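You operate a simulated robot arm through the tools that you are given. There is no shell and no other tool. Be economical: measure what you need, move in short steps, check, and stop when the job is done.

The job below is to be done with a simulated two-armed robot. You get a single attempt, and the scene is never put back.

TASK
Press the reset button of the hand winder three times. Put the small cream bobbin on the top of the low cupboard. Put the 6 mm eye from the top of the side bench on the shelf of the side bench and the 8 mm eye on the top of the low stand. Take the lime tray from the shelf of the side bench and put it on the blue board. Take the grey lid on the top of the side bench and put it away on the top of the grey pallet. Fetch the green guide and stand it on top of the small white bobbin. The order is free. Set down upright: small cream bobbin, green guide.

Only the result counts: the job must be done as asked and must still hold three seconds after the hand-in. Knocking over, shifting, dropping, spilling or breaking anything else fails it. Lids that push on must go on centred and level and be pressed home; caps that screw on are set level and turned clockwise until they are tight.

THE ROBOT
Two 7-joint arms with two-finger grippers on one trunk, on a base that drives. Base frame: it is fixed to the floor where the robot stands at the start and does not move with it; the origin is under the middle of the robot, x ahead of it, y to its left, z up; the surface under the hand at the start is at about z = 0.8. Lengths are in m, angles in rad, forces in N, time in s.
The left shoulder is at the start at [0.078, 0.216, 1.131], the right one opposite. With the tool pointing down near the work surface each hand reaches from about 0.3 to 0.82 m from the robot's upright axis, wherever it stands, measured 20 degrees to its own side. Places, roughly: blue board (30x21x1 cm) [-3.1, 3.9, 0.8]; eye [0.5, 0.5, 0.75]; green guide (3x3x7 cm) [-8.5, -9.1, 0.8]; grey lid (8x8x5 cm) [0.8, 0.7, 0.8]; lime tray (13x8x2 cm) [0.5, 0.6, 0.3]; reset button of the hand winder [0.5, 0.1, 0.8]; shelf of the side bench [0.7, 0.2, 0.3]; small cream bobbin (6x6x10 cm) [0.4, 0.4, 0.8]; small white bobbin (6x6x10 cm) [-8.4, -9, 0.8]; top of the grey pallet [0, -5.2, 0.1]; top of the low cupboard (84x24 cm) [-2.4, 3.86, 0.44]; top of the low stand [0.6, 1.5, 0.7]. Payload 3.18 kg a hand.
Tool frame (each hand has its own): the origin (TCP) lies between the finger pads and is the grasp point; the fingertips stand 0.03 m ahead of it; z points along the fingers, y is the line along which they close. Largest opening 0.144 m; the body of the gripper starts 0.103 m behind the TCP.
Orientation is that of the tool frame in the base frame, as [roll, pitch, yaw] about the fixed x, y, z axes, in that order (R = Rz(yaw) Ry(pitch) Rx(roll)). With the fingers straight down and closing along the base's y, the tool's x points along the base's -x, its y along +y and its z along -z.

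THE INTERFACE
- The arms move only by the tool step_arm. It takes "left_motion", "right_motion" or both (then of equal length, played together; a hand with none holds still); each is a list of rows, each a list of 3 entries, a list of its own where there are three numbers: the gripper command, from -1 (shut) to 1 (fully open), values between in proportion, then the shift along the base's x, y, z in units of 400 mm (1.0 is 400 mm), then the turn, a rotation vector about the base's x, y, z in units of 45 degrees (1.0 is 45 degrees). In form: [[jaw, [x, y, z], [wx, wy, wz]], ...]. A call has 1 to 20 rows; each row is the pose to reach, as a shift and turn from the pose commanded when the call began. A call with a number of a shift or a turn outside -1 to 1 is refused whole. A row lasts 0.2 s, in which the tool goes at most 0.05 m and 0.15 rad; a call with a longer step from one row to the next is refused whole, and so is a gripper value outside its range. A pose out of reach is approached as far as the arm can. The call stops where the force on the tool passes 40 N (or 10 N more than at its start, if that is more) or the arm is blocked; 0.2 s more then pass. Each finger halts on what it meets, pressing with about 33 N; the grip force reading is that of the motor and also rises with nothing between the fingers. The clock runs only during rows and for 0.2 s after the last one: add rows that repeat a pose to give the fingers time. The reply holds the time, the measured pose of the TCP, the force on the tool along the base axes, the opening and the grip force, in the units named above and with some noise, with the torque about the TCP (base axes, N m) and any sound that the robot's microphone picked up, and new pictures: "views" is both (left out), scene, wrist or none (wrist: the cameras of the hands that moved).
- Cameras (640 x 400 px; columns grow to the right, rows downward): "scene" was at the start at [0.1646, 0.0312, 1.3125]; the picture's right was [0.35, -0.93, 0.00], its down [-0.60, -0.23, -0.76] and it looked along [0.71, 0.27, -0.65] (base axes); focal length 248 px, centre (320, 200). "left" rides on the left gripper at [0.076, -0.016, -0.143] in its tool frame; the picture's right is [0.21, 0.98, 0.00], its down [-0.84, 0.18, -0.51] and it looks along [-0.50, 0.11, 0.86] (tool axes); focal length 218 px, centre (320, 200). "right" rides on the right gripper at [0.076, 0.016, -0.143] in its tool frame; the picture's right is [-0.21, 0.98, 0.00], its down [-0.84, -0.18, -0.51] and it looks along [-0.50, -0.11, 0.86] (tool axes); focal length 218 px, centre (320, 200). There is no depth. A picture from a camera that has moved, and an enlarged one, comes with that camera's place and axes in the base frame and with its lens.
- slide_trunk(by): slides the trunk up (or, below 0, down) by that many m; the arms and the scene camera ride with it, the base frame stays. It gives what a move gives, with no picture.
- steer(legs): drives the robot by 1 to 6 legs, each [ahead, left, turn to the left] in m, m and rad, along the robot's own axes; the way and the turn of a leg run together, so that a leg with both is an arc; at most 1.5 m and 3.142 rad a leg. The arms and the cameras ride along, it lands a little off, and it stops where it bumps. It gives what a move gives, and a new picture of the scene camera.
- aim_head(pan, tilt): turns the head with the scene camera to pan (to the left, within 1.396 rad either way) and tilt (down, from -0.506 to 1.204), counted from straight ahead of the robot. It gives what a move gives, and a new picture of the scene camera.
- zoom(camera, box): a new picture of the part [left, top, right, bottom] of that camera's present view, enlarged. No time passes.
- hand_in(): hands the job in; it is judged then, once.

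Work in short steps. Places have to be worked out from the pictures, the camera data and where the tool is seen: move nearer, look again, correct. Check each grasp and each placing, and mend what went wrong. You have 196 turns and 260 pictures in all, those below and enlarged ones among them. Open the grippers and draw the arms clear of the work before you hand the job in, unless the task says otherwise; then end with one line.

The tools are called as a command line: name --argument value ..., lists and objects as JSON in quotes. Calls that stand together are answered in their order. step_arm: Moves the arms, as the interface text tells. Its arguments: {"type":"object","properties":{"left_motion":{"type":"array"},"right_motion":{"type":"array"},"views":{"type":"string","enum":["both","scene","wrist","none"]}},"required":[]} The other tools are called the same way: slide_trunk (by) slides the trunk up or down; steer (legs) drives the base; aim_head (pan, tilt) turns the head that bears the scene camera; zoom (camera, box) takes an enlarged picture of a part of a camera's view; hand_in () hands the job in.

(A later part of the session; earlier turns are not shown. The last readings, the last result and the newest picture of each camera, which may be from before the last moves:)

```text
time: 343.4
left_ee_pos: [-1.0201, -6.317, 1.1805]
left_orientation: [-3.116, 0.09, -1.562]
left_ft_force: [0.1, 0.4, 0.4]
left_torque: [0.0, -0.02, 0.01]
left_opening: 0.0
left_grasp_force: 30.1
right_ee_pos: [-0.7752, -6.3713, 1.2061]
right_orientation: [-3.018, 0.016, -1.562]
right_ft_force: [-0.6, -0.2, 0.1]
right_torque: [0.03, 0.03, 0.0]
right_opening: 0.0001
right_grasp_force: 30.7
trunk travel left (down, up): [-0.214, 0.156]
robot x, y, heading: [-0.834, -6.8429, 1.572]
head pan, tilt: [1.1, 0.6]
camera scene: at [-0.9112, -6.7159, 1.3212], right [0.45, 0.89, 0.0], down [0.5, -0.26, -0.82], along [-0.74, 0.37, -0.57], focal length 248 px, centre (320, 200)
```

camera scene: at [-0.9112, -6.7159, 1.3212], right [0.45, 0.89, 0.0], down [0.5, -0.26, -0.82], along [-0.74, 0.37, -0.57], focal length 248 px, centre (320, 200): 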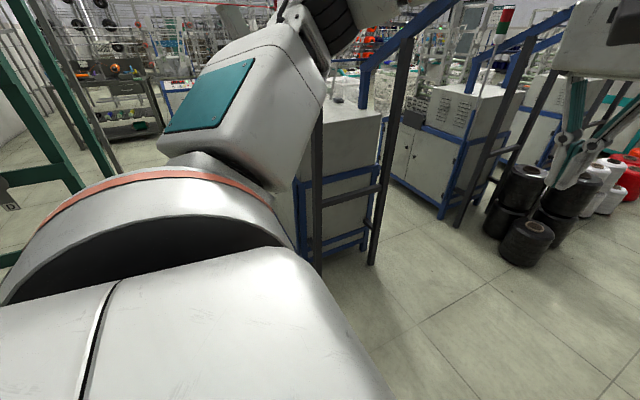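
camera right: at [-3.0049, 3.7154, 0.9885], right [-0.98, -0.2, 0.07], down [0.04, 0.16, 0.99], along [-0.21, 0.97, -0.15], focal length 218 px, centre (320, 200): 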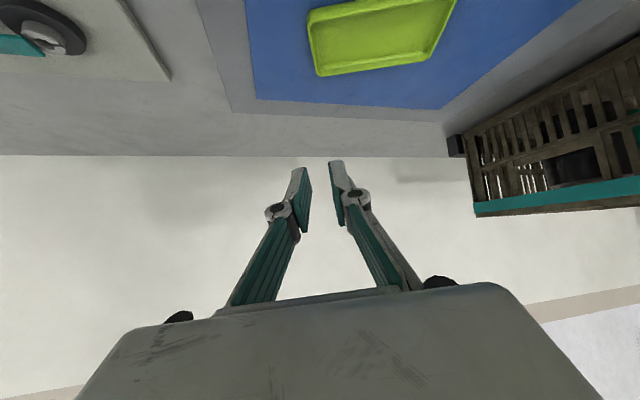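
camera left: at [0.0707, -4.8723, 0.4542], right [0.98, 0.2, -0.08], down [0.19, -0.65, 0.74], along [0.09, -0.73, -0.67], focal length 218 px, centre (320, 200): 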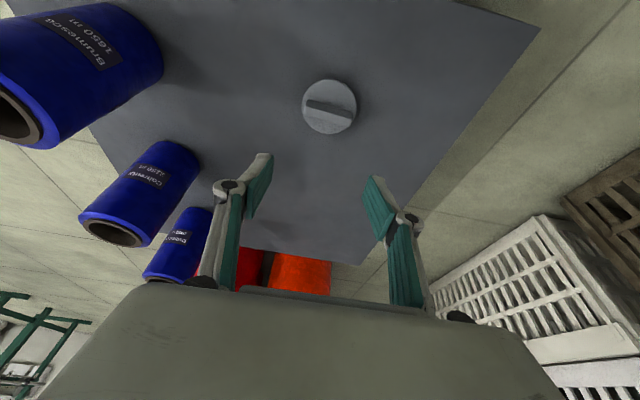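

The posts of the machine frame are at (-1.975, -6.23) and (-1.79, -5.86). I pull the left hand in a bit more for clearance and check the rack side with the head.

step_arm --left_motion '[[-1, [-0.02, -0.08, 0.02], [0, 0, 0]], [-1, [-0.04, -0.16, 0.04], [0, 0, 0]], [-1, [-0.06, -0.2, 0.06], [0, 0, 0]]]' --views "none"

aim_head --pan 1.39 --tilt 0.3

```text
time: 344.2
left_ee_pos: [-1.0256, -6.3337, 1.1769]
left_orientation: [-3.112, 0.091, -1.556]
left_ft_force: [0.3, -0.7, 0.3]
left_torque: [0.04, -0.01, 0.01]
left_opening: 0.0
left_grasp_force: 30.2
left hand out of reach, approached as far as the arm can: row 1, 2, 3
right_ee_pos: [-0.7741, -6.3717, 1.2081]
right_orientation: [-3.021, 0.015, -1.562]
right_ft_force: [0.0, 0.0, 1.0]
right_torque: [0.01, 0.02, -0.03]
right_opening: 0.0001
right_grasp_force: 30.5
trunk travel left (down, up): [-0.214, 0.156]
robot x, y, heading: [-0.8306, -6.8372, 1.575]
head pan, tilt: [1.1, 0.6]
```

```text
time: 345.0
left_ee_pos: [-1.0259, -6.3342, 1.1788]
left_orientation: [-3.11, 0.095, -1.558]
left_ft_force: [0.0, 0.7, 0.0]
left_torque: [0.01, 0.02, 0.01]
left_opening: 0.0003
left_grasp_force: 30.1
right_ee_pos: [-0.7736, -6.3711, 1.2057]
right_orientation: [-3.022, 0.014, -1.56]
right_ft_force: [0.2, -0.5, 0.3]
right_torque: [0.05, -0.02, 0.02]
right_opening: 0.0002
right_grasp_force: 30.9
trunk travel left (down, up): [-0.214, 0.156]
robot x, y, heading: [-0.8322, -6.8409, 1.575]
head pan, tilt: [1.389, 0.3]
camera scene: at [-0.9242, -6.739, 1.3486], right [0.18, 0.98, 0.0], down [0.29, -0.05, -0.96], along [-0.94, 0.17, -0.3], focal length 248 px, centre (320, 200)
```

scene: 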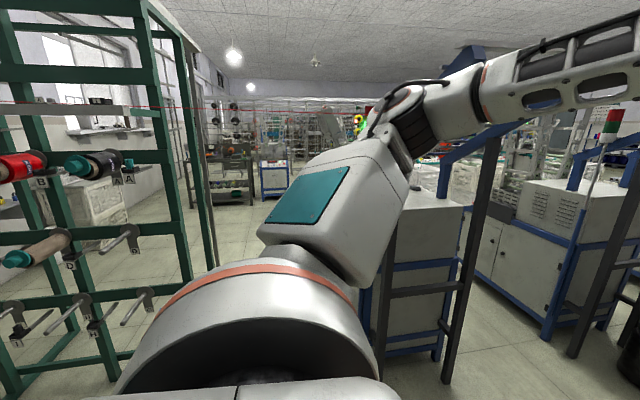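

Clearances are small but workable. I turn 0.1 rad left to draw the leading elbow away from the posts, strafe 0.5 m west, and check the pose.

steer --legs '[[0, 0, 0.1], [0.052, 0.497, 0]]'

```text
time: 350.4
left_ee_pos: [-1.5767, -6.3529, 1.1771]
left_orientation: [-3.112, 0.094, -1.454]
left_ft_force: [0.3, -0.6, 0.5]
left_torque: [0.0, 0.03, -0.01]
left_opening: 0.0001
left_grasp_force: 30.5
right_ee_pos: [-1.323, -6.3659, 1.2054]
right_orientation: [-3.019, 0.015, -1.457]
right_ft_force: [0.4, 0.0, -0.1]
right_torque: [0.01, 0.01, -0.04]
right_opening: 0.0001
right_grasp_force: 31.0
trunk travel left (down, up): [-0.214, 0.156]
robot x, y, heading: [-1.3357, -6.8368, 1.676]
head pan, tilt: [1.389, 0.3]
camera scene: at [-1.4344, -6.7469, 1.3487], right [0.08, 1.0, 0.0], down [0.29, -0.02, -0.96], along [-0.95, 0.07, -0.3], focal length 248 px, centre (320, 200)
```

scene: 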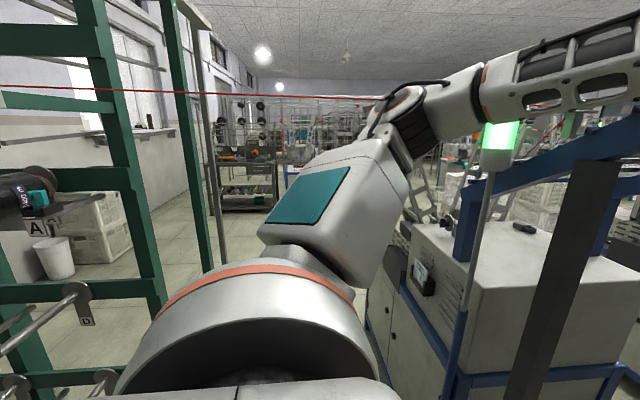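

Hands are at y -6.35, and the stack-light pole and beam end at about y -6.2, so roughly 9 cm clearance. I continue west in one measured leg.

steer --legs '[[0.06, 0.597, 0]]'

```text
time: 353.5
left_ee_pos: [-1.8369, -6.3547, 1.1769]
left_orientation: [-3.113, 0.094, -1.476]
left_ft_force: [2.0, -0.5, 1.9]
left_torque: [0.0, 0.3, 0.0]
left_opening: 0.0001
left_grasp_force: 30.7
right_ee_pos: [-1.5878, -6.3667, 1.2069]
right_orientation: [-3.018, 0.016, -1.462]
right_ft_force: [-0.1, 0.3, -0.3]
right_torque: [0.01, -0.02, -0.02]
right_opening: 0.0
right_grasp_force: 30.1
trunk travel left (down, up): [-0.214, 0.156]
robot x, y, heading: [-1.5981, -6.84, 1.674]
head pan, tilt: [1.389, 0.3]
stopped in leg 1: the force on the tool passed its limit at 73 N (the readings are from after the stop); the commanded pose is now the measured one
camera scene: at [-1.7006, -6.7465, 1.3487], right [0.08, 1.0, 0.0], down [0.29, -0.02, -0.96], along [-0.95, 0.08, -0.3], focal length 248 px, centre (320, 200)
```

scene: 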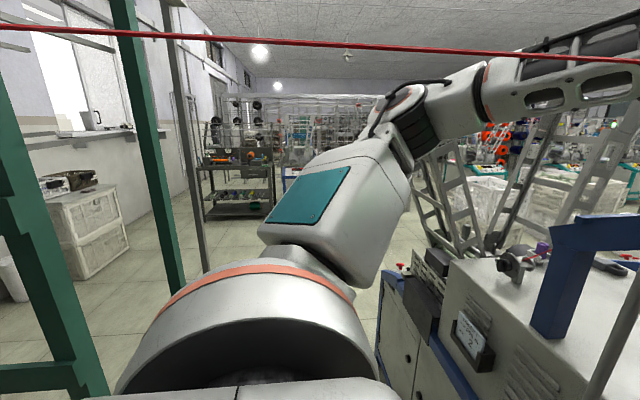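

The left hand touched something. I back off 0.2 m east and look with the left wrist camera and the head.

steer --legs '[[-0.025, -0.25, 0]]'

aim_head --pan 0.6 --tilt 0.2

zoom --camera "left" --box '[0, 0, 640, 400]'

```text
time: 356.3
left_ee_pos: [-1.5823, -6.3548, 1.1787]
left_orientation: [-3.112, 0.096, -1.477]
left_ft_force: [1.0, 0.4, 0.1]
left_torque: [0.0, 0.0, -0.01]
left_opening: 0.0
left_grasp_force: 30.2
right_ee_pos: [-1.332, -6.3672, 1.2059]
right_orientation: [-3.019, 0.015, -1.465]
right_ft_force: [0.0, 0.1, -0.5]
right_torque: [0.02, 0.05, 0.02]
right_opening: 0.0
right_grasp_force: 30.7
trunk travel left (down, up): [-0.214, 0.156]
robot x, y, heading: [-1.3471, -6.8391, 1.668]
head pan, tilt: [1.389, 0.3]
camera scene: at [-1.4462, -6.7465, 1.3487], right [0.08, 1.0, 0.0], down [0.29, -0.03, -0.96], along [-0.95, 0.08, -0.3], focal length 248 px, centre (320, 200)
```

scene: 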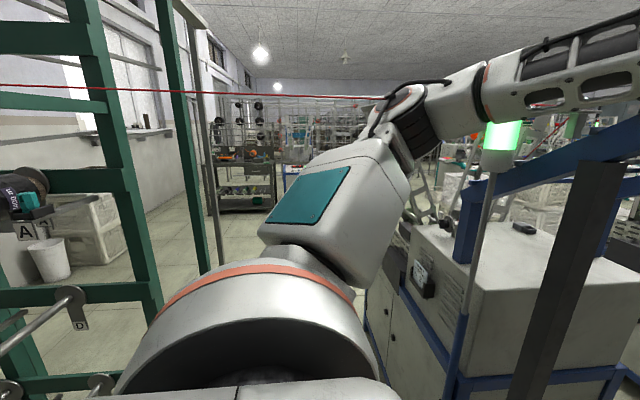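

```text
time: 357.4
left_ee_pos: [-1.5821, -6.3544, 1.1779]
left_orientation: [-3.111, 0.094, -1.476]
left_ft_force: [0.2, -0.4, -0.2]
left_torque: [-0.01, -0.01, -0.01]
left_opening: 0.0
left_grasp_force: 30.4
right_ee_pos: [-1.333, -6.3663, 1.2063]
right_orientation: [-3.018, 0.016, -1.465]
right_ft_force: [0.6, -1.3, -0.1]
right_torque: [0.0, 0.01, -0.03]
right_opening: 0.0003
right_grasp_force: 30.8
trunk travel left (down, up): [-0.214, 0.156]
robot x, y, heading: [-1.3464, -6.8429, 1.669]
head pan, tilt: [0.6, 0.201]
camera scene: at [-1.4134, -6.683, 1.358], right [0.77, 0.64, 0.0], down [0.13, -0.15, -0.98], along [-0.63, 0.75, -0.2], focal length 248 px, centre (320, 200)
```

scene: 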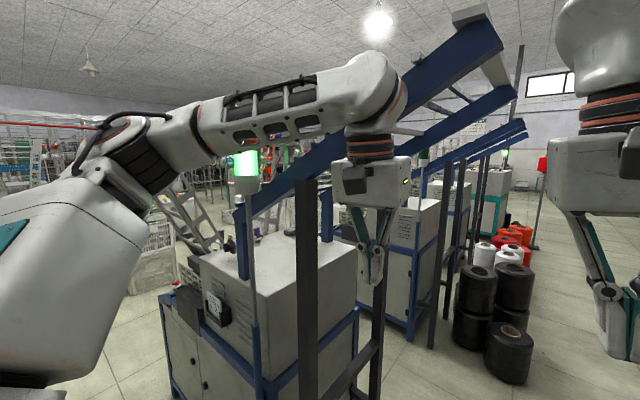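

```text
1.00 times, centred on (320, 200) of left (not enlarged: the box is as wide or as high as the picture)
camera zoom: at [-1.5619, -6.4427, 1.3143], right [-0.95, -0.3, -0.05], down [-0.27, 0.77, 0.58], along [-0.14, 0.57, -0.81], focal length 218 px, centre (320, 200)
```

zoom: 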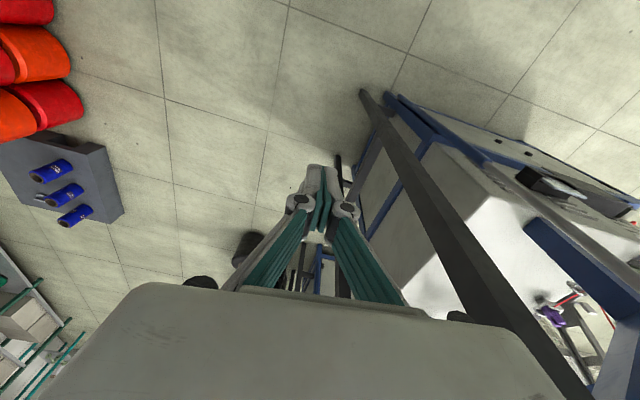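

The wrist view shows the nearest dark post at about (-1.80, -6.29), so the hands must be further in. I lower both hands to z 1.03, where they can fold closer, and pull them in 0.1 m.

step_arm --left_motion '[[-1, [0, -0.02, -0.1], [0, 0, 0]], [-1, [0, -0.05, -0.2], [0, 0, 0]], [-1, [0, -0.1, -0.3], [0, 0, 0]], [-1, [0, -0.17, -0.36], [0, 0, 0]], [-1, [0, -0.25, -0.38], [0, 0, 0]]]' --right_motion '[[-1, [0, -0.02, -0.1], [0, 0, 0]], [-1, [0, -0.05, -0.2], [0, 0, 0]], [-1, [0, -0.1, -0.3], [0, 0, 0]], [-1, [0, -0.17, -0.4], [0, 0, 0]], [-1, [0, -0.25, -0.44], [0, 0, 0]]]' --views "scene"

```text
time: 358.6
left_ee_pos: [-1.5791, -6.4565, 1.0283]
left_orientation: [-3.113, 0.097, -1.474]
left_ft_force: [0.0, -0.7, 0.2]
left_torque: [0.04, 0.01, -0.03]
left_opening: 0.0001
left_grasp_force: 30.4
right_ee_pos: [-1.3334, -6.4667, 1.033]
right_orientation: [-3.02, 0.017, -1.464]
right_ft_force: [0.0, -0.3, 0.4]
right_torque: [0.05, 0.01, 0.0]
right_opening: 0.0001
right_grasp_force: 31.4
trunk travel left (down, up): [-0.214, 0.156]
robot x, y, heading: [-1.3444, -6.8354, 1.67]
head pan, tilt: [0.6, 0.201]
camera scene: at [-1.4132, -6.6847, 1.3585], right [0.77, 0.64, 0.0], down [0.13, -0.15, -0.98], along [-0.63, 0.75, -0.2], focal length 248 px, centre (320, 200)
```

scene: 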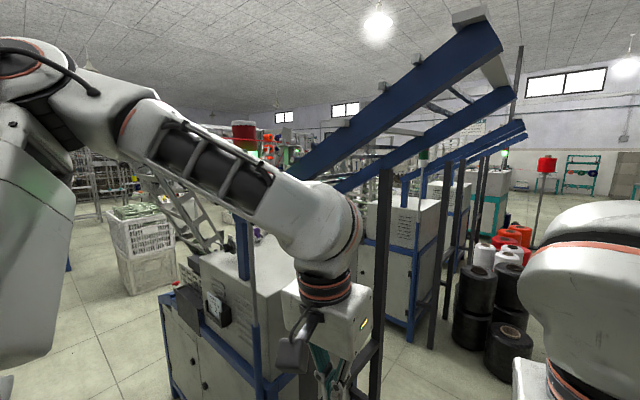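

Hands now clear the posts by 15 cm. A red cord crosses the passage above at about z 1.43, so I lower the trunk a little to keep the head and elbows under it, and strafe on.

slide_trunk --by -0.12

aim_head --pan 1.39 --tilt 0.1

```text
time: 360.1
left_ee_pos: [-1.5822, -6.4549, 0.9068]
left_orientation: [-3.112, 0.097, -1.474]
left_ft_force: [0.2, -0.6, 1.2]
left_torque: [0.01, 0.01, 0.02]
left_opening: 0.0001
left_grasp_force: 31.2
right_ee_pos: [-1.333, -6.4667, 0.91]
right_orientation: [-3.018, 0.017, -1.468]
right_ft_force: [-0.5, -0.3, 0.8]
right_torque: [0.07, -0.02, -0.01]
right_opening: 0.0
right_grasp_force: 30.7
trunk travel left (down, up): [-0.094, 0.276]
robot x, y, heading: [-1.3507, -6.8435, 1.667]
head pan, tilt: [0.6, 0.201]
```

```text
time: 361.3
left_ee_pos: [-1.5813, -6.4545, 0.9067]
left_orientation: [-3.112, 0.095, -1.477]
left_ft_force: [-0.3, -0.2, -0.2]
left_torque: [0.02, -0.01, 0.03]
left_opening: 0.0
left_grasp_force: 30.9
right_ee_pos: [-1.3344, -6.4649, 0.9098]
right_orientation: [-3.015, 0.014, -1.47]
right_ft_force: [-0.4, -0.1, 0.5]
right_torque: [0.01, 0.01, -0.01]
right_opening: 0.0
right_grasp_force: 30.5
trunk travel left (down, up): [-0.094, 0.276]
robot x, y, heading: [-1.346, -6.8399, 1.67]
head pan, tilt: [1.389, 0.099]
camera scene: at [-1.4288, -6.5675, 1.228], right [0.72, 0.69, 0.0], down [0.07, -0.08, -0.99], along [-0.69, 0.72, -0.1], focal length 248 px, centre (320, 200)
```

scene: 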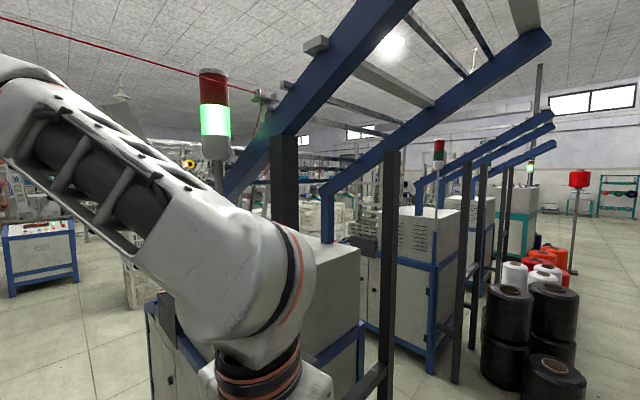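

The cord is at z about 1.45, above the lowered robot. I strafe 0.55 m.

steer --legs '[[0.052, 0.547, 0]]'

```text
time: 366.6
left_ee_pos: [-2.1346, -6.454, 0.9061]
left_orientation: [-3.112, 0.094, -1.478]
left_ft_force: [0.2, -0.1, -0.7]
left_torque: [-0.02, 0.01, 0.02]
left_opening: 0.0
left_grasp_force: 30.6
right_ee_pos: [-1.886, -6.4666, 0.9083]
right_orientation: [-3.013, 0.014, -1.472]
right_ft_force: [-0.2, -0.1, 0.0]
right_torque: [0.0, -0.04, -0.03]
right_opening: 0.0001
right_grasp_force: 30.4
trunk travel left (down, up): [-0.094, 0.276]
robot x, y, heading: [-1.8973, -6.8407, 1.665]
head pan, tilt: [1.389, 0.099]
camera scene: at [-1.9835, -6.5697, 1.2299], right [0.71, 0.7, 0.0], down [0.06, -0.06, -1.0], along [-0.7, 0.71, -0.08], focal length 248 px, centre (320, 200)
```

scene: 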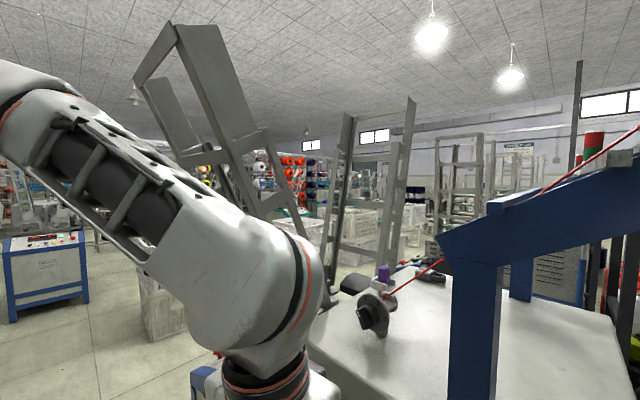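

No contact; I continue west.

steer --legs '[[0.055, 0.597, 0]]'

```text
time: 368.8
left_ee_pos: [-2.2503, -6.4552, 0.9051]
left_orientation: [-3.115, 0.092, -1.481]
left_ft_force: [-0.4, 0.2, 0.0]
left_torque: [-0.02, 0.01, -0.03]
left_opening: 0.0001
left_grasp_force: 31.0
right_ee_pos: [-1.9994, -6.4626, 0.9094]
right_orientation: [-3.019, 0.013, -1.489]
right_ft_force: [1.3, -0.3, -0.3]
right_torque: [-0.01, 0.03, -0.02]
right_opening: 0.0001
right_grasp_force: 30.6
trunk travel left (down, up): [-0.094, 0.276]
robot x, y, heading: [-2.0223, -6.8396, 1.663]
head pan, tilt: [1.389, 0.099]
stopped in leg 1: the robot was blocked; the commanded pose is now the measured one
camera scene: at [-2.1252, -6.6272, 1.2287], right [0.09, 1.0, 0.0], down [0.1, -0.01, -1.0], along [-0.99, 0.09, -0.1], focal length 248 px, centre (320, 200)
```

scene: 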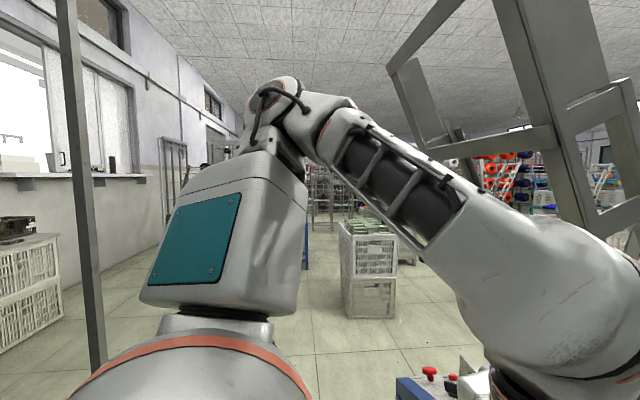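

The base was blocked at x -2.02. I back off slightly and look down to the left to see what is in the way.

steer --legs '[[-0.01, -0.1, 0]]'

aim_head --pan 1.39 --tilt 0.9

aim_head --pan 0.5 --tilt 0.7

```text
time: 370.3
left_ee_pos: [-2.151, -6.4552, 0.9058]
left_orientation: [-3.112, 0.093, -1.482]
left_ft_force: [1.3, -0.5, 0.1]
left_torque: [-0.02, 0.05, 0.01]
left_opening: 0.0
left_grasp_force: 30.7
right_ee_pos: [-1.8995, -6.4651, 0.9109]
right_orientation: [-3.018, 0.015, -1.486]
right_ft_force: [-0.3, -0.5, 0.5]
right_torque: [0.01, 0.01, 0.02]
right_opening: 0.0
right_grasp_force: 30.5
trunk travel left (down, up): [-0.094, 0.276]
robot x, y, heading: [-1.9133, -6.8419, 1.664]
head pan, tilt: [1.389, 0.099]
camera scene: at [-2.0262, -6.6278, 1.2286], right [0.09, 1.0, 0.0], down [0.1, -0.01, -1.0], along [-0.99, 0.09, -0.1], focal length 248 px, centre (320, 200)
```

scene: 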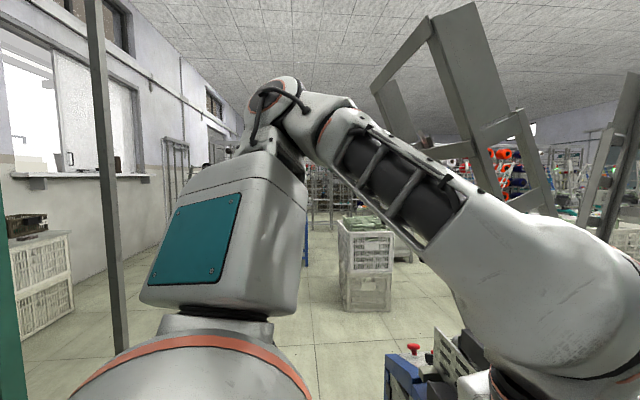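

```text
time: 371.4
left_ee_pos: [-2.1513, -6.4556, 0.9061]
left_orientation: [-3.111, 0.095, -1.479]
left_ft_force: [-0.6, -0.6, 0.0]
left_torque: [0.0, 0.01, 0.01]
left_opening: 0.0
left_grasp_force: 31.2
right_ee_pos: [-1.9005, -6.4654, 0.91]
right_orientation: [-3.017, 0.016, -1.485]
right_ft_force: [-0.7, -0.4, -0.3]
right_torque: [0.01, 0.02, 0.02]
right_opening: 0.0
right_grasp_force: 31.2
trunk travel left (down, up): [-0.094, 0.276]
robot x, y, heading: [-1.9176, -6.8425, 1.666]
head pan, tilt: [1.389, 0.901]
camera scene: at [-2.0102, -6.6293, 1.1577], right [0.09, 1.0, 0.0], down [0.78, -0.07, -0.62], along [-0.62, 0.06, -0.78], focal length 248 px, centre (320, 200)
```

scene: 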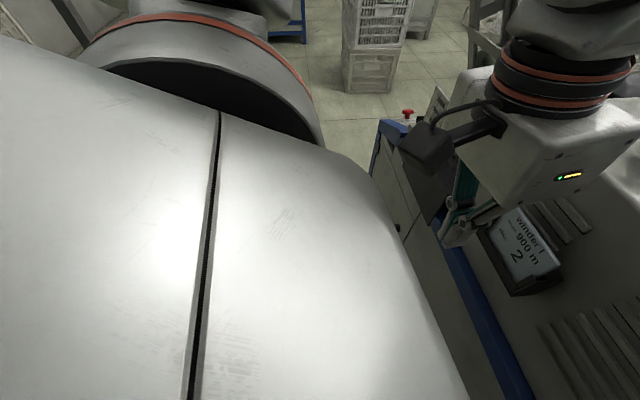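

```text
time: 372.6
left_ee_pos: [-2.1506, -6.456, 0.9057]
left_orientation: [-3.112, 0.095, -1.481]
left_ft_force: [-0.3, 0.0, 0.2]
left_torque: [-0.01, -0.02, 0.0]
left_opening: 0.0002
left_grasp_force: 31.1
right_ee_pos: [-1.9002, -6.4612, 0.9131]
right_orientation: [-3.028, 0.013, -1.502]
right_ft_force: [-0.2, -0.2, 0.6]
right_torque: [0.02, -0.03, 0.0]
right_opening: 0.0
right_grasp_force: 30.7
trunk travel left (down, up): [-0.094, 0.276]
robot x, y, heading: [-1.9181, -6.8425, 1.663]
head pan, tilt: [0.499, 0.7]
camera scene: at [-2.0091, -6.5989, 1.1696], right [0.45, 0.89, 0.0], down [0.61, -0.31, -0.73], along [-0.65, 0.33, -0.68], focal length 248 px, centre (320, 200)
```

scene: 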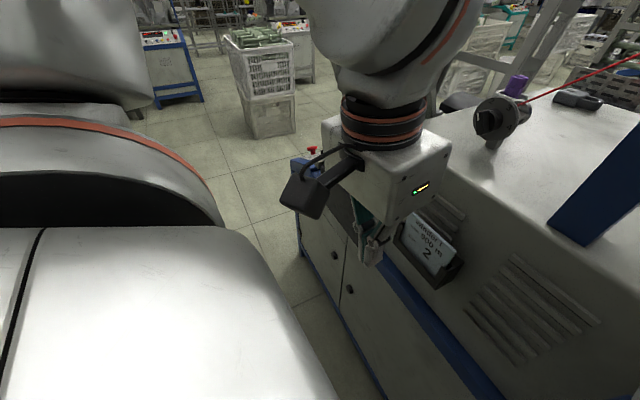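

The left gripper was about to meet the machine's protruding control panel (x about -2.3, y about -6.45, z about 0.92). I raise both hands above it and look.

step_arm --left_motion '[[-1, [0, 0, 0.1], [0, 0, 0]], [-1, [0, 0, 0.2], [0, 0, 0]], [-1, [0, 0, 0.3], [0, 0, 0]], [-1, [0, 0, 0.38], [0, 0, 0]]]' --right_motion '[[-1, [0, 0, 0.1], [0, 0, 0]], [-1, [0, 0, 0.2], [0, 0, 0]], [-1, [0, 0, 0.3], [0, 0, 0]], [-1, [0, 0, 0.38], [0, 0, 0]]]' --views "both"

```text
time: 373.3
left_ee_pos: [-2.1492, -6.4571, 0.9767]
left_orientation: [-3.113, 0.094, -1.481]
left_ft_force: [0.6, -0.8, 1.1]
left_torque: [0.03, 0.07, 0.0]
left_opening: 0.0003
left_grasp_force: 30.6
left hand out of reach, approached as far as the arm can: row 2, 3
right_ee_pos: [-1.8919, -6.4613, 0.9867]
right_orientation: [-2.998, 0.009, -1.488]
right_ft_force: [38.5, -48.7, -33.0]
right_torque: [10.64, 4.95, 5.11]
right_opening: 0.0
right_grasp_force: 31.0
trunk travel left (down, up): [-0.094, 0.276]
robot x, y, heading: [-1.9175, -6.8437, 1.666]
head pan, tilt: [0.499, 0.7]
stopped in row 3 (right hand): the force on the tool passed its limit at 164 N (the readings are from after the stop); the commanded pose is now the measured one
camera scene: at [-2.0106, -6.5967, 1.1804], right [0.46, 0.89, 0.0], down [0.52, -0.27, -0.81], along [-0.72, 0.37, -0.59], focal length 248 px, centre (320, 200)
camera right: at [-1.9223, -6.54, 1.1246], right [-0.98, 0.13, -0.14], down [0.04, 0.84, 0.53], along [0.19, 0.52, -0.83], focal length 218 px, centre (320, 200)
camera left: at [-2.1297, -6.5443, 1.1133], right [-0.95, -0.29, -0.05], down [-0.27, 0.77, 0.58], along [-0.13, 0.57, -0.81], focal length 218 px, centre (320, 200)
```

scene: 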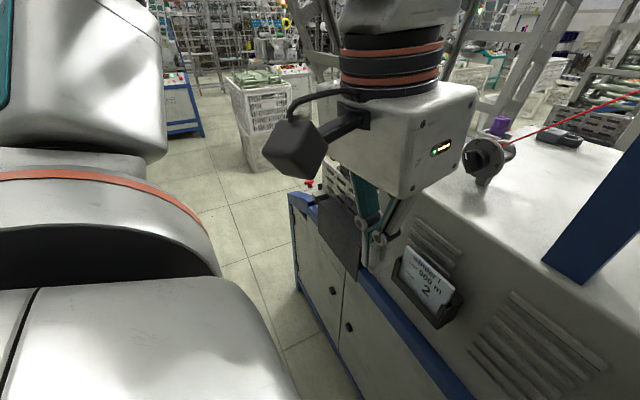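
right: 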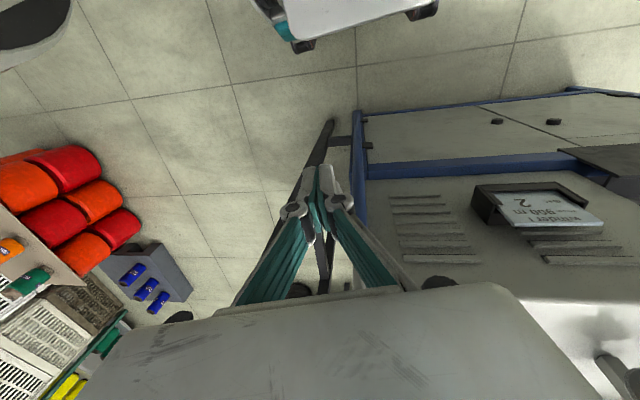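
left: 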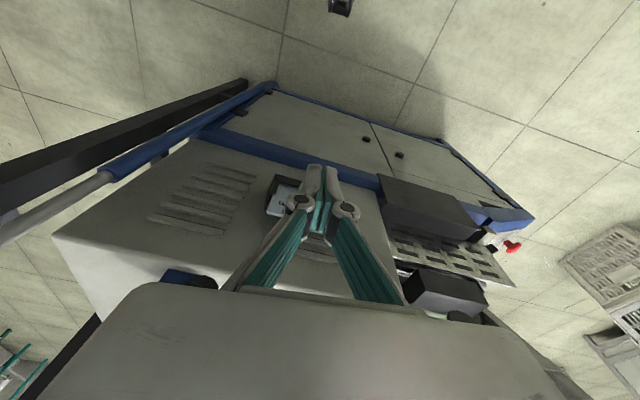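

The right hand is pressing on the dark post. I relieve it at once by lowering it back and inward.

step_arm --right_motion '[[-1, [0, -0.02, -0.08], [0, 0, 0]], [-1, [0, -0.04, -0.18], [0, 0, 0]]]' --views "none"

```text
time: 373.9
left_ee_pos: [-2.1512, -6.4567, 0.9759]
left_orientation: [-3.112, 0.092, -1.478]
left_ft_force: [-0.6, 0.1, 0.1]
left_torque: [-0.04, -0.01, -0.04]
left_opening: 0.0002
left_grasp_force: 30.2
right_ee_pos: [-1.9025, -6.4664, 0.9223]
right_orientation: [-3.031, 0.007, -1.544]
right_ft_force: [0.1, 0.3, 0.2]
right_torque: [0.0, -0.03, -0.02]
right_opening: 0.0001
right_grasp_force: 30.2
trunk travel left (down, up): [-0.094, 0.276]
robot x, y, heading: [-1.916, -6.8443, 1.658]
head pan, tilt: [0.499, 0.7]
```

Relieved. The culprit is probably the right elbow against the post; I look to the right to see it.

aim_head --pan -0.8 --tilt 0.4

```text
time: 375.4
left_ee_pos: [-2.1519, -6.456, 0.9742]
left_orientation: [-3.109, 0.092, -1.479]
left_ft_force: [-0.9, -0.5, -0.8]
left_torque: [0.03, 0.03, 0.01]
left_opening: 0.0001
left_grasp_force: 30.9
right_ee_pos: [-1.9013, -6.4649, 0.9223]
right_orientation: [-3.029, 0.008, -1.54]
right_ft_force: [0.3, 0.3, 1.6]
right_torque: [-0.01, 0.01, 0.0]
right_opening: 0.0001
right_grasp_force: 31.0
trunk travel left (down, up): [-0.094, 0.276]
robot x, y, heading: [-1.9149, -6.839, 1.662]
head pan, tilt: [-0.799, 0.4]
camera scene: at [-2.0167, -6.5977, 1.1895], right [0.43, 0.91, 0.0], down [0.45, -0.21, -0.87], along [-0.78, 0.37, -0.5], focal length 248 px, centre (320, 200)
```

scene: 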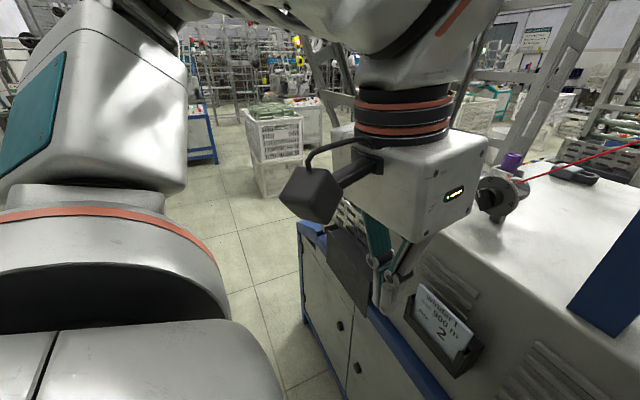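

The picture lagged behind the head; I take a fresh one.

zoom --camera "scene" --box '[0, 0, 640, 400]'

```text
1.00 times, centred on (320, 200) of scene (not enlarged: the box is as wide or as high as the picture)
camera zoom: at [-2.0167, -6.5977, 1.1895], right [0.43, 0.91, 0.0], down [0.45, -0.21, -0.87], along [-0.78, 0.37, -0.5], focal length 248 px, centre (320, 200)
```

zoom: 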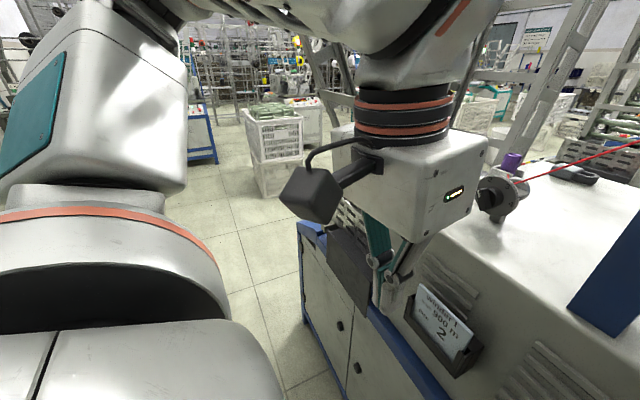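

The head is jammed by the folded wrists, and the right elbow likely met the post. Better: swing both hands out sideways and back alongside the body, which makes the robot thin in y. I do that now.

step_arm --left_motion '[[-1, [-0.07, -0.05, 0], [0, 0, 0]], [-1, [-0.14, -0.1, 0], [0, 0, 0]], [-1, [-0.21, -0.15, 0], [0, 0, 0]], [-1, [-0.28, -0.2, 0], [0, 0, 0]], [-1, [-0.35, -0.25, 0], [0, 0, 0]], [-1, [-0.42, -0.3, 0], [0, 0, 0]], [-1, [-0.5, -0.35, 0], [0, 0, 0]], [-1, [-0.58, -0.4, 0], [0, 0, 0]], [-1, [-0.65, -0.45, 0], [0, 0, 0]]]' --right_motion '[[-1, [0.1, -0.05, 0], [0, 0, 0]], [-1, [0.2, -0.1, 0], [0, 0, 0]], [-1, [0.3, -0.15, 0], [0, 0, 0]], [-1, [0.4, -0.2, 0], [0, 0, 0]], [-1, [0.5, -0.25, 0], [0, 0, 0]], [-1, [0.6, -0.3, 0], [0, 0, 0]], [-1, [0.7, -0.34, 0], [0, 0, 0]], [-1, [0.8, -0.38, 0], [0, 0, 0]], [-1, [0.9, -0.42, 0], [0, 0, 0]]]' --views "scene"

```text
time: 376.2
left_ee_pos: [-2.1684, -6.4627, 0.9789]
left_orientation: [-3.12, 0.104, -1.488]
left_ft_force: [-0.7, -0.3, 0.4]
left_torque: [0.08, 0.0, 0.02]
left_opening: 0.0003
left_grasp_force: 31.4
left hand out of reach, approached as far as the arm can: row 1, 2, 3
right_ee_pos: [-1.8044, -6.5003, 0.9376]
right_orientation: [-3.102, 0.01, -1.671]
right_ft_force: [17.5, 25.6, 28.6]
right_torque: [-5.78, 2.96, 0.95]
right_opening: 0.0003
right_grasp_force: 30.6
right hand out of reach, approached as far as the arm can: row 3
trunk travel left (down, up): [-0.094, 0.276]
robot x, y, heading: [-1.9178, -6.8441, 1.658]
head pan, tilt: [-0.799, 0.4]
stopped in row 3 (right hand): the force on the tool passed its limit at 266 N (the readings are from after the stop); the commanded pose is now the measured one
camera scene: at [-1.8802, -6.5651, 1.2044], right [0.82, -0.58, 0.0], down [-0.22, -0.31, -0.92], along [0.53, 0.75, -0.38], focal length 248 px, centre (320, 200)
```

scene: 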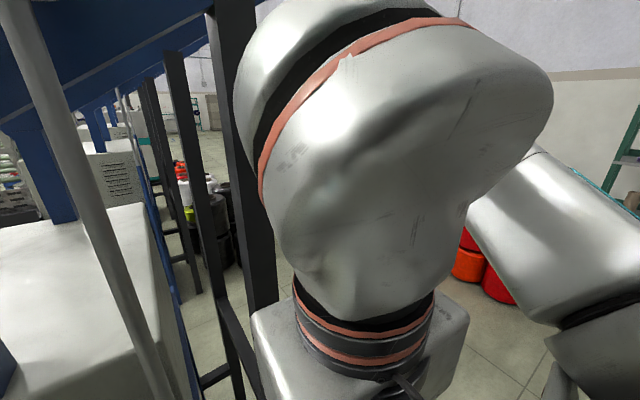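

Now the head is free and the view shows the right wrist hard against the chest and head area. I move both hands forward a little to relieve, set the head straight, and raise the trunk slightly to undo the lean.

step_arm --right_motion '[[-1, [0.0, 0.06, -0.02], [0, 0, 0]], [-1, [0.0, 0.1, -0.05], [0, 0, 0]]]' --left_motion '[[-1, [0, 0.03, -0.02], [0, 0, 0]], [-1, [0, 0.05, -0.05], [0, 0, 0]]]' --views "none"

slide_trunk --by 0.07

```text
time: 376.8
left_ee_pos: [-2.1693, -6.4418, 0.9528]
left_orientation: [-3.119, 0.092, -1.484]
left_ft_force: [0.5, 0.1, -0.5]
left_torque: [-0.03, 0.03, 0.01]
left_opening: 0.0
left_grasp_force: 30.7
right_ee_pos: [-1.8035, -6.4577, 0.9103]
right_orientation: [-3.098, 0.0, -1.666]
right_ft_force: [-0.2, 0.7, 0.3]
right_torque: [-0.07, 0.01, -0.02]
right_opening: 0.0001
right_grasp_force: 30.1
trunk travel left (down, up): [-0.094, 0.276]
robot x, y, heading: [-1.9185, -6.8455, 1.665]
head pan, tilt: [-0.799, 0.4]
```

```text
time: 377.8
left_ee_pos: [-2.1695, -6.4395, 1.0239]
left_orientation: [-3.119, 0.086, -1.486]
left_ft_force: [0.0, 0.9, -0.6]
left_torque: [0.0, -0.02, 0.02]
left_opening: 0.0
left_grasp_force: 30.6
right_ee_pos: [-1.8045, -6.4566, 0.9807]
right_orientation: [-3.098, -0.005, -1.667]
right_ft_force: [-0.2, 0.4, 0.2]
right_torque: [-0.04, -0.01, 0.0]
right_opening: 0.0
right_grasp_force: 30.8
trunk travel left (down, up): [-0.164, 0.206]
robot x, y, heading: [-1.9151, -6.8384, 1.664]
head pan, tilt: [-0.799, 0.4]
```

Free again. Now I swing the hands outward along the body: right hand east first, left hand west, then both back.

step_arm --right_motion '[[-1, [0.1, 0, 0], [0, 0, 0]], [-1, [0.2, 0, 0], [0, 0, 0]], [-1, [0.3, -0.02, 0], [0, 0, 0]], [-1, [0.4, -0.06, 0], [0, 0, 0]], [-1, [0.5, -0.12, 0], [0, 0, 0]], [-1, [0.6, -0.2, 0], [0, 0, 0]], [-1, [0.68, -0.28, 0], [0, 0, 0]], [-1, [0.72, -0.36, 0], [0, 0, 0]]]' --left_motion '[[-1, [-0.1, 0, 0], [0, 0, 0]], [-1, [-0.2, -0.01, 0], [0, 0, 0]], [-1, [-0.3, -0.04, 0], [0, 0, 0]], [-1, [-0.38, -0.1, 0], [0, 0, 0]], [-1, [-0.44, -0.18, 0], [0, 0, 0]], [-1, [-0.5, -0.26, 0], [0, 0, 0]], [-1, [-0.54, -0.34, 0], [0, 0, 0]], [-1, [-0.56, -0.42, 0], [0, 0, 0]]]' --views "none"

aim_head --pan 1.3 --tilt 0.5

```text
refused: row 6 steps farther than a row can; nothing moved
```

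```text
time: 379.8
left_ee_pos: [-2.1688, -6.4416, 1.0239]
left_orientation: [-3.118, 0.092, -1.485]
left_ft_force: [0.0, -0.1, -0.1]
left_torque: [0.0, 0.0, 0.01]
left_opening: 0.0
left_grasp_force: 30.9
right_ee_pos: [-1.8047, -6.459, 0.9816]
right_orientation: [-3.097, -0.001, -1.667]
right_ft_force: [0.3, -1.3, -0.3]
right_torque: [0.04, 0.02, -0.02]
right_opening: 0.0
right_grasp_force: 30.7
trunk travel left (down, up): [-0.164, 0.206]
robot x, y, heading: [-1.917, -6.8444, 1.66]
head pan, tilt: [1.3, 0.499]
camera scene: at [-2.0176, -6.6958, 1.2764], right [0.18, 0.98, 0.0], down [0.47, -0.09, -0.88], along [-0.86, 0.16, -0.48], focal length 248 px, centre (320, 200)
```

scene: 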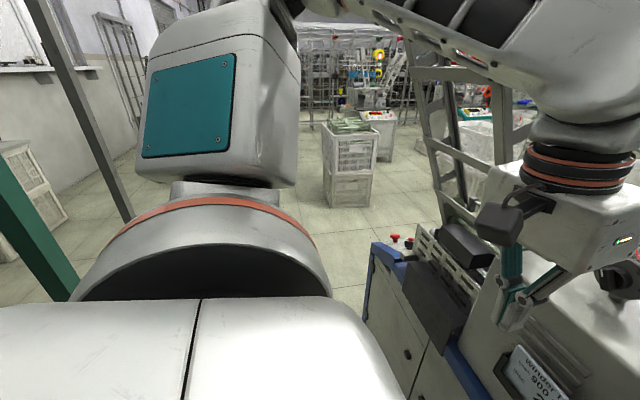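

The head turns freely and I can see the control panel just west of the left hand. I redo the outward swing with smaller rows.

step_arm --right_motion '[[-1, [0.1, 0, 0], [0, 0, 0]], [-1, [0.2, 0, 0], [0, 0, 0]], [-1, [0.3, -0.02, 0], [0, 0, 0]], [-1, [0.4, -0.06, 0], [0, 0, 0]], [-1, [0.49, -0.12, 0], [0, 0, 0]], [-1, [0.57, -0.2, 0], [0, 0, 0]], [-1, [0.64, -0.28, 0], [0, 0, 0]], [-1, [0.68, -0.36, 0], [0, 0, 0]]]' --left_motion '[[-1, [-0.04, -0.05, 0], [0, 0, 0]], [-1, [-0.1, -0.1, 0], [0, 0, 0]], [-1, [-0.17, -0.15, 0], [0, 0, 0]], [-1, [-0.24, -0.2, 0], [0, 0, 0]], [-1, [-0.31, -0.25, 0], [0, 0, 0]], [-1, [-0.38, -0.3, 0], [0, 0, 0]], [-1, [-0.45, -0.35, 0], [0, 0, 0]], [-1, [-0.52, -0.4, 0], [0, 0, 0]]]' --views "none"

```text
time: 381.6
left_ee_pos: [-2.3775, -6.6062, 1.0256]
left_orientation: [-3.117, 0.096, -1.486]
left_ft_force: [0.0, -2.1, -0.5]
left_torque: [0.12, -0.05, 0.01]
left_opening: 0.0001
left_grasp_force: 30.3
right_ee_pos: [-1.5489, -6.549, 1.0385]
right_orientation: [-3.098, 0.004, -1.667]
right_ft_force: [-0.4, -1.0, 1.0]
right_torque: [0.12, 0.0, 0.03]
right_opening: 0.0
right_grasp_force: 30.9
right hand out of reach, approached as far as the arm can: row 4, 5, 6, 7, 8
trunk travel left (down, up): [-0.164, 0.206]
robot x, y, heading: [-1.9174, -6.8399, 1.666]
head pan, tilt: [1.3, 0.499]
```

Both hands are now beside the body. I strafe west 0.9 m.

steer --legs '[[0.085, 0.9, 0]]'

```text
time: 390.0
left_ee_pos: [-3.2949, -6.615, 1.0238]
left_orientation: [-3.119, 0.089, -1.469]
left_ft_force: [-0.5, -0.3, 0.2]
left_torque: [0.0, 0.04, 0.03]
left_opening: 0.0
left_grasp_force: 31.1
right_ee_pos: [-2.4673, -6.5442, 1.0378]
right_orientation: [-3.097, 0.0, -1.651]
right_ft_force: [-0.1, -0.3, 0.6]
right_torque: [0.02, 0.0, -0.01]
right_opening: 0.0
right_grasp_force: 30.6
trunk travel left (down, up): [-0.164, 0.206]
robot x, y, heading: [-2.8286, -6.847, 1.677]
head pan, tilt: [1.3, 0.499]
camera scene: at [-2.9345, -6.7024, 1.2764], right [0.16, 0.99, 0.0], down [0.47, -0.08, -0.88], along [-0.87, 0.14, -0.48], focal length 248 px, centre (320, 200)
```

scene: 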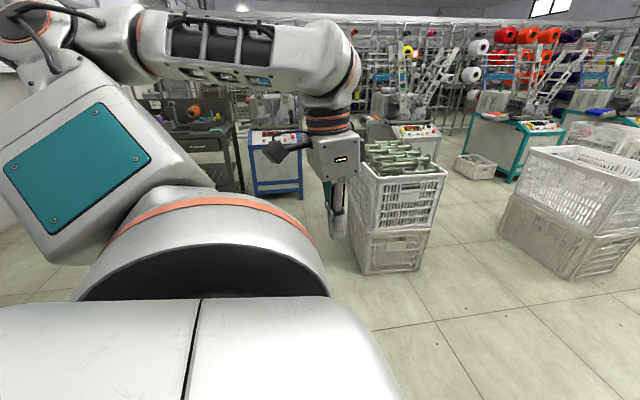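

Through the passage. I strafe 0.55 m further west to clear the thin post, then turn to face west and look.

steer --legs '[[0.0, 0.55, 0], [0, 0, 1.46]]'

aim_head --pan 0.3 --tilt 0.25

```text
time: 398.8
left_ee_pos: [-3.6643, -7.3367, 1.0248]
left_orientation: [-3.12, 0.09, -0.029]
left_ft_force: [-0.1, -0.6, 0.0]
left_torque: [0.0, 0.0, -0.01]
left_opening: 0.0
left_grasp_force: 30.3
right_ee_pos: [-3.6271, -6.5074, 1.038]
right_orientation: [-3.098, 0.0, -0.211]
right_ft_force: [0.5, 0.0, 0.0]
right_torque: [-0.01, 0.03, 0.01]
right_opening: 0.0
right_grasp_force: 30.9
trunk travel left (down, up): [-0.164, 0.206]
robot x, y, heading: [-3.3749, -6.906, 3.117]
head pan, tilt: [1.3, 0.499]
camera scene: at [-3.5293, -6.9898, 1.2764], right [-0.96, 0.29, 0.0], down [0.14, 0.46, -0.88], along [-0.25, -0.84, -0.48], focal length 248 px, centre (320, 200)
```

scene: 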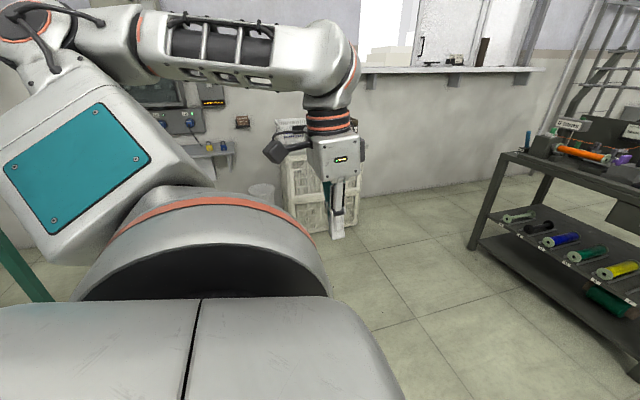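

```text
time: 400.1
left_ee_pos: [-3.6642, -7.3365, 1.0246]
left_orientation: [-3.118, 0.09, -0.028]
left_ft_force: [0.6, -0.1, -1.1]
left_torque: [0.03, 0.0, 0.0]
left_opening: 0.0
left_grasp_force: 30.3
right_ee_pos: [-3.6274, -6.5063, 1.0366]
right_orientation: [-3.097, 0.001, -0.21]
right_ft_force: [-0.4, 0.3, 0.2]
right_torque: [0.03, -0.03, -0.03]
right_opening: 0.0
right_grasp_force: 31.4
trunk travel left (down, up): [-0.164, 0.206]
robot x, y, heading: [-3.3737, -6.9059, 3.12]
head pan, tilt: [0.3, 0.25]
camera scene: at [-3.5928, -6.9282, 1.2995], right [-0.27, 0.96, 0.0], down [0.24, 0.07, -0.97], along [-0.93, -0.27, -0.25], focal length 248 px, centre (320, 200)
```

scene: 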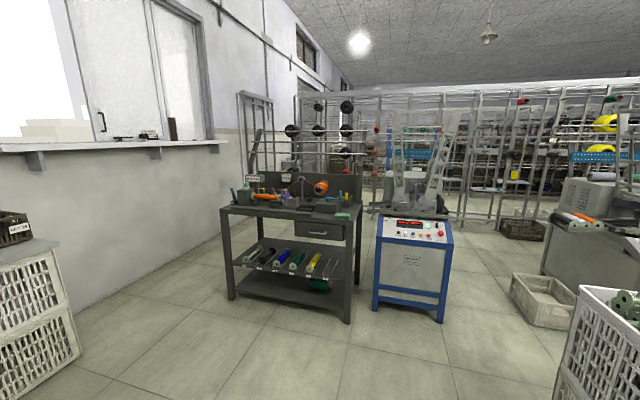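

Ahead stand a grey bench and a blue console at x about -5.2; the way on looks to be north of the console. I look to the right for the gap.

aim_head --pan -0.35 --tilt 0.35

```text
time: 401.1
left_ee_pos: [-3.6642, -7.3365, 1.0253]
left_orientation: [-3.119, 0.09, -0.03]
left_ft_force: [-0.2, -0.1, 0.7]
left_torque: [-0.02, 0.03, 0.01]
left_opening: 0.0
left_grasp_force: 30.8
right_ee_pos: [-3.6275, -6.5072, 1.0367]
right_orientation: [-3.097, 0.001, -0.21]
right_ft_force: [-0.4, -0.6, 0.2]
right_torque: [0.0, 0.03, 0.01]
right_opening: 0.0003
right_grasp_force: 30.3
trunk travel left (down, up): [-0.164, 0.206]
robot x, y, heading: [-3.3744, -6.904, 3.121]
head pan, tilt: [-0.351, 0.351]
camera scene: at [-3.5897, -6.8687, 1.2901], right [0.36, 0.93, 0.0], down [0.32, -0.12, -0.94], along [-0.87, 0.34, -0.34], focal length 248 px, centre (320, 200)
```

scene: 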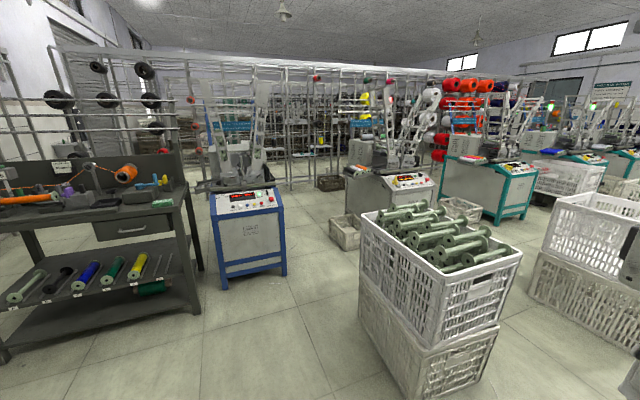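

This is a wide north-south aisle between two rows of winders; the west row seems to block the way, so I will go around its north end. I bring the hands forward, raise the trunk, turn north and look up the aisle.

step_arm --left_motion '[[-1, [-0.1, 0.05, 0.02], [0, 0, 0]], [-1, [-0.2, 0.12, 0.04], [0, 0, 0]], [-1, [-0.3, 0.19, 0.06], [0, 0, 0]], [-1, [-0.38, 0.27, 0.08], [0, 0, 0]], [-1, [-0.46, 0.35, 0.08], [0, 0, 0]], [-1, [-0.5, 0.43, 0.08], [0, 0, 0]]]' --right_motion '[[-1, [-0.1, -0.03, 0.02], [0, 0, 0]], [-1, [-0.2, -0.07, 0.04], [0, 0, 0]], [-1, [-0.3, -0.13, 0.06], [0, 0, 0]], [-1, [-0.38, -0.2, 0.08], [0, 0, 0]], [-1, [-0.46, -0.27, 0.08], [0, 0, 0]], [-1, [-0.52, -0.34, 0.08], [0, 0, 0]]]' --views "none"

slide_trunk --by 0.05

steer --legs '[[0, 0, -1.55]]'

aim_head --pan 0.0 --tilt 0.25

```text
time: 402.5
left_ee_pos: [-3.8653, -7.1659, 1.053]
left_orientation: [-3.116, 0.09, -0.03]
left_ft_force: [0.1, -0.4, 0.2]
left_torque: [0.01, -0.03, 0.01]
left_opening: 0.0
left_grasp_force: 30.7
right_ee_pos: [-3.8364, -6.643, 1.0692]
right_orientation: [-3.097, -0.002, -0.212]
right_ft_force: [-0.1, 0.5, 0.4]
right_torque: [0.0, -0.02, -0.03]
right_opening: 0.0
right_grasp_force: 29.9
trunk travel left (down, up): [-0.164, 0.206]
robot x, y, heading: [-3.3745, -6.904, 3.12]
head pan, tilt: [-0.351, 0.351]
```

```text
time: 403.4
left_ee_pos: [-3.8655, -7.1653, 1.1048]
left_orientation: [-3.119, 0.089, -0.03]
left_ft_force: [-0.6, -0.2, 0.1]
left_torque: [-0.01, -0.03, 0.0]
left_opening: 0.0
left_grasp_force: 30.8
right_ee_pos: [-3.8363, -6.6427, 1.1178]
right_orientation: [-3.1, -0.004, -0.212]
right_ft_force: [0.3, -0.5, -1.1]
right_torque: [-0.02, -0.04, -0.04]
right_opening: 0.0
right_grasp_force: 30.8
trunk travel left (down, up): [-0.214, 0.156]
robot x, y, heading: [-3.3705, -6.9042, 3.118]
head pan, tilt: [-0.351, 0.351]
```

```text
time: 407.6
left_ee_pos: [-3.6409, -6.4223, 1.1064]
left_orientation: [-3.119, 0.089, -1.581]
left_ft_force: [-0.5, -0.4, -0.5]
left_torque: [0.01, -0.01, -0.01]
left_opening: 0.0
left_grasp_force: 31.5
right_ee_pos: [-3.121, -6.4403, 1.1194]
right_orientation: [-3.099, 0.001, -1.76]
right_ft_force: [0.3, -0.8, 0.6]
right_torque: [0.01, 0.04, -0.01]
right_opening: 0.0
right_grasp_force: 30.5
trunk travel left (down, up): [-0.214, 0.156]
robot x, y, heading: [-3.3718, -6.9053, 1.564]
head pan, tilt: [-0.351, 0.351]
camera scene: at [-3.3411, -6.7332, 1.344], right [0.94, -0.35, 0.0], down [-0.12, -0.32, -0.94], along [0.32, 0.88, -0.34], focal length 248 px, centre (320, 200)
```

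scene: 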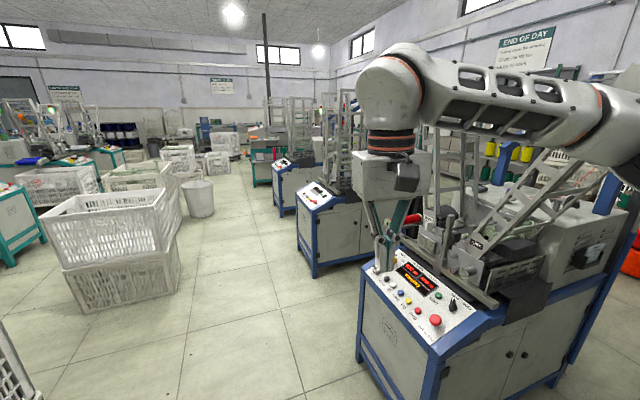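

```text
time: 408.4
left_ee_pos: [-3.642, -6.4216, 1.1059]
left_orientation: [-3.119, 0.091, -1.581]
left_ft_force: [-0.3, 0.3, 0.5]
left_torque: [0.03, 0.0, 0.02]
left_opening: 0.0
left_grasp_force: 30.7
right_ee_pos: [-3.1197, -6.4406, 1.1189]
right_orientation: [-3.097, 0.0, -1.761]
right_ft_force: [0.4, 0.2, -0.7]
right_torque: [-0.01, -0.01, 0.01]
right_opening: 0.0
right_grasp_force: 30.7
trunk travel left (down, up): [-0.214, 0.156]
robot x, y, heading: [-3.3758, -6.9061, 1.566]
head pan, tilt: [0.0, 0.25]
camera scene: at [-3.3731, -6.7272, 1.3534], right [1.0, 0.0, 0.0], down [0.0, -0.25, -0.97], along [0.0, 0.97, -0.25], focal length 248 px, centre (320, 200)
```

scene: 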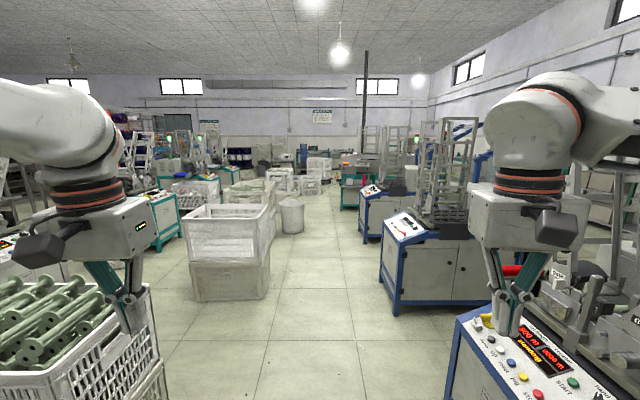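

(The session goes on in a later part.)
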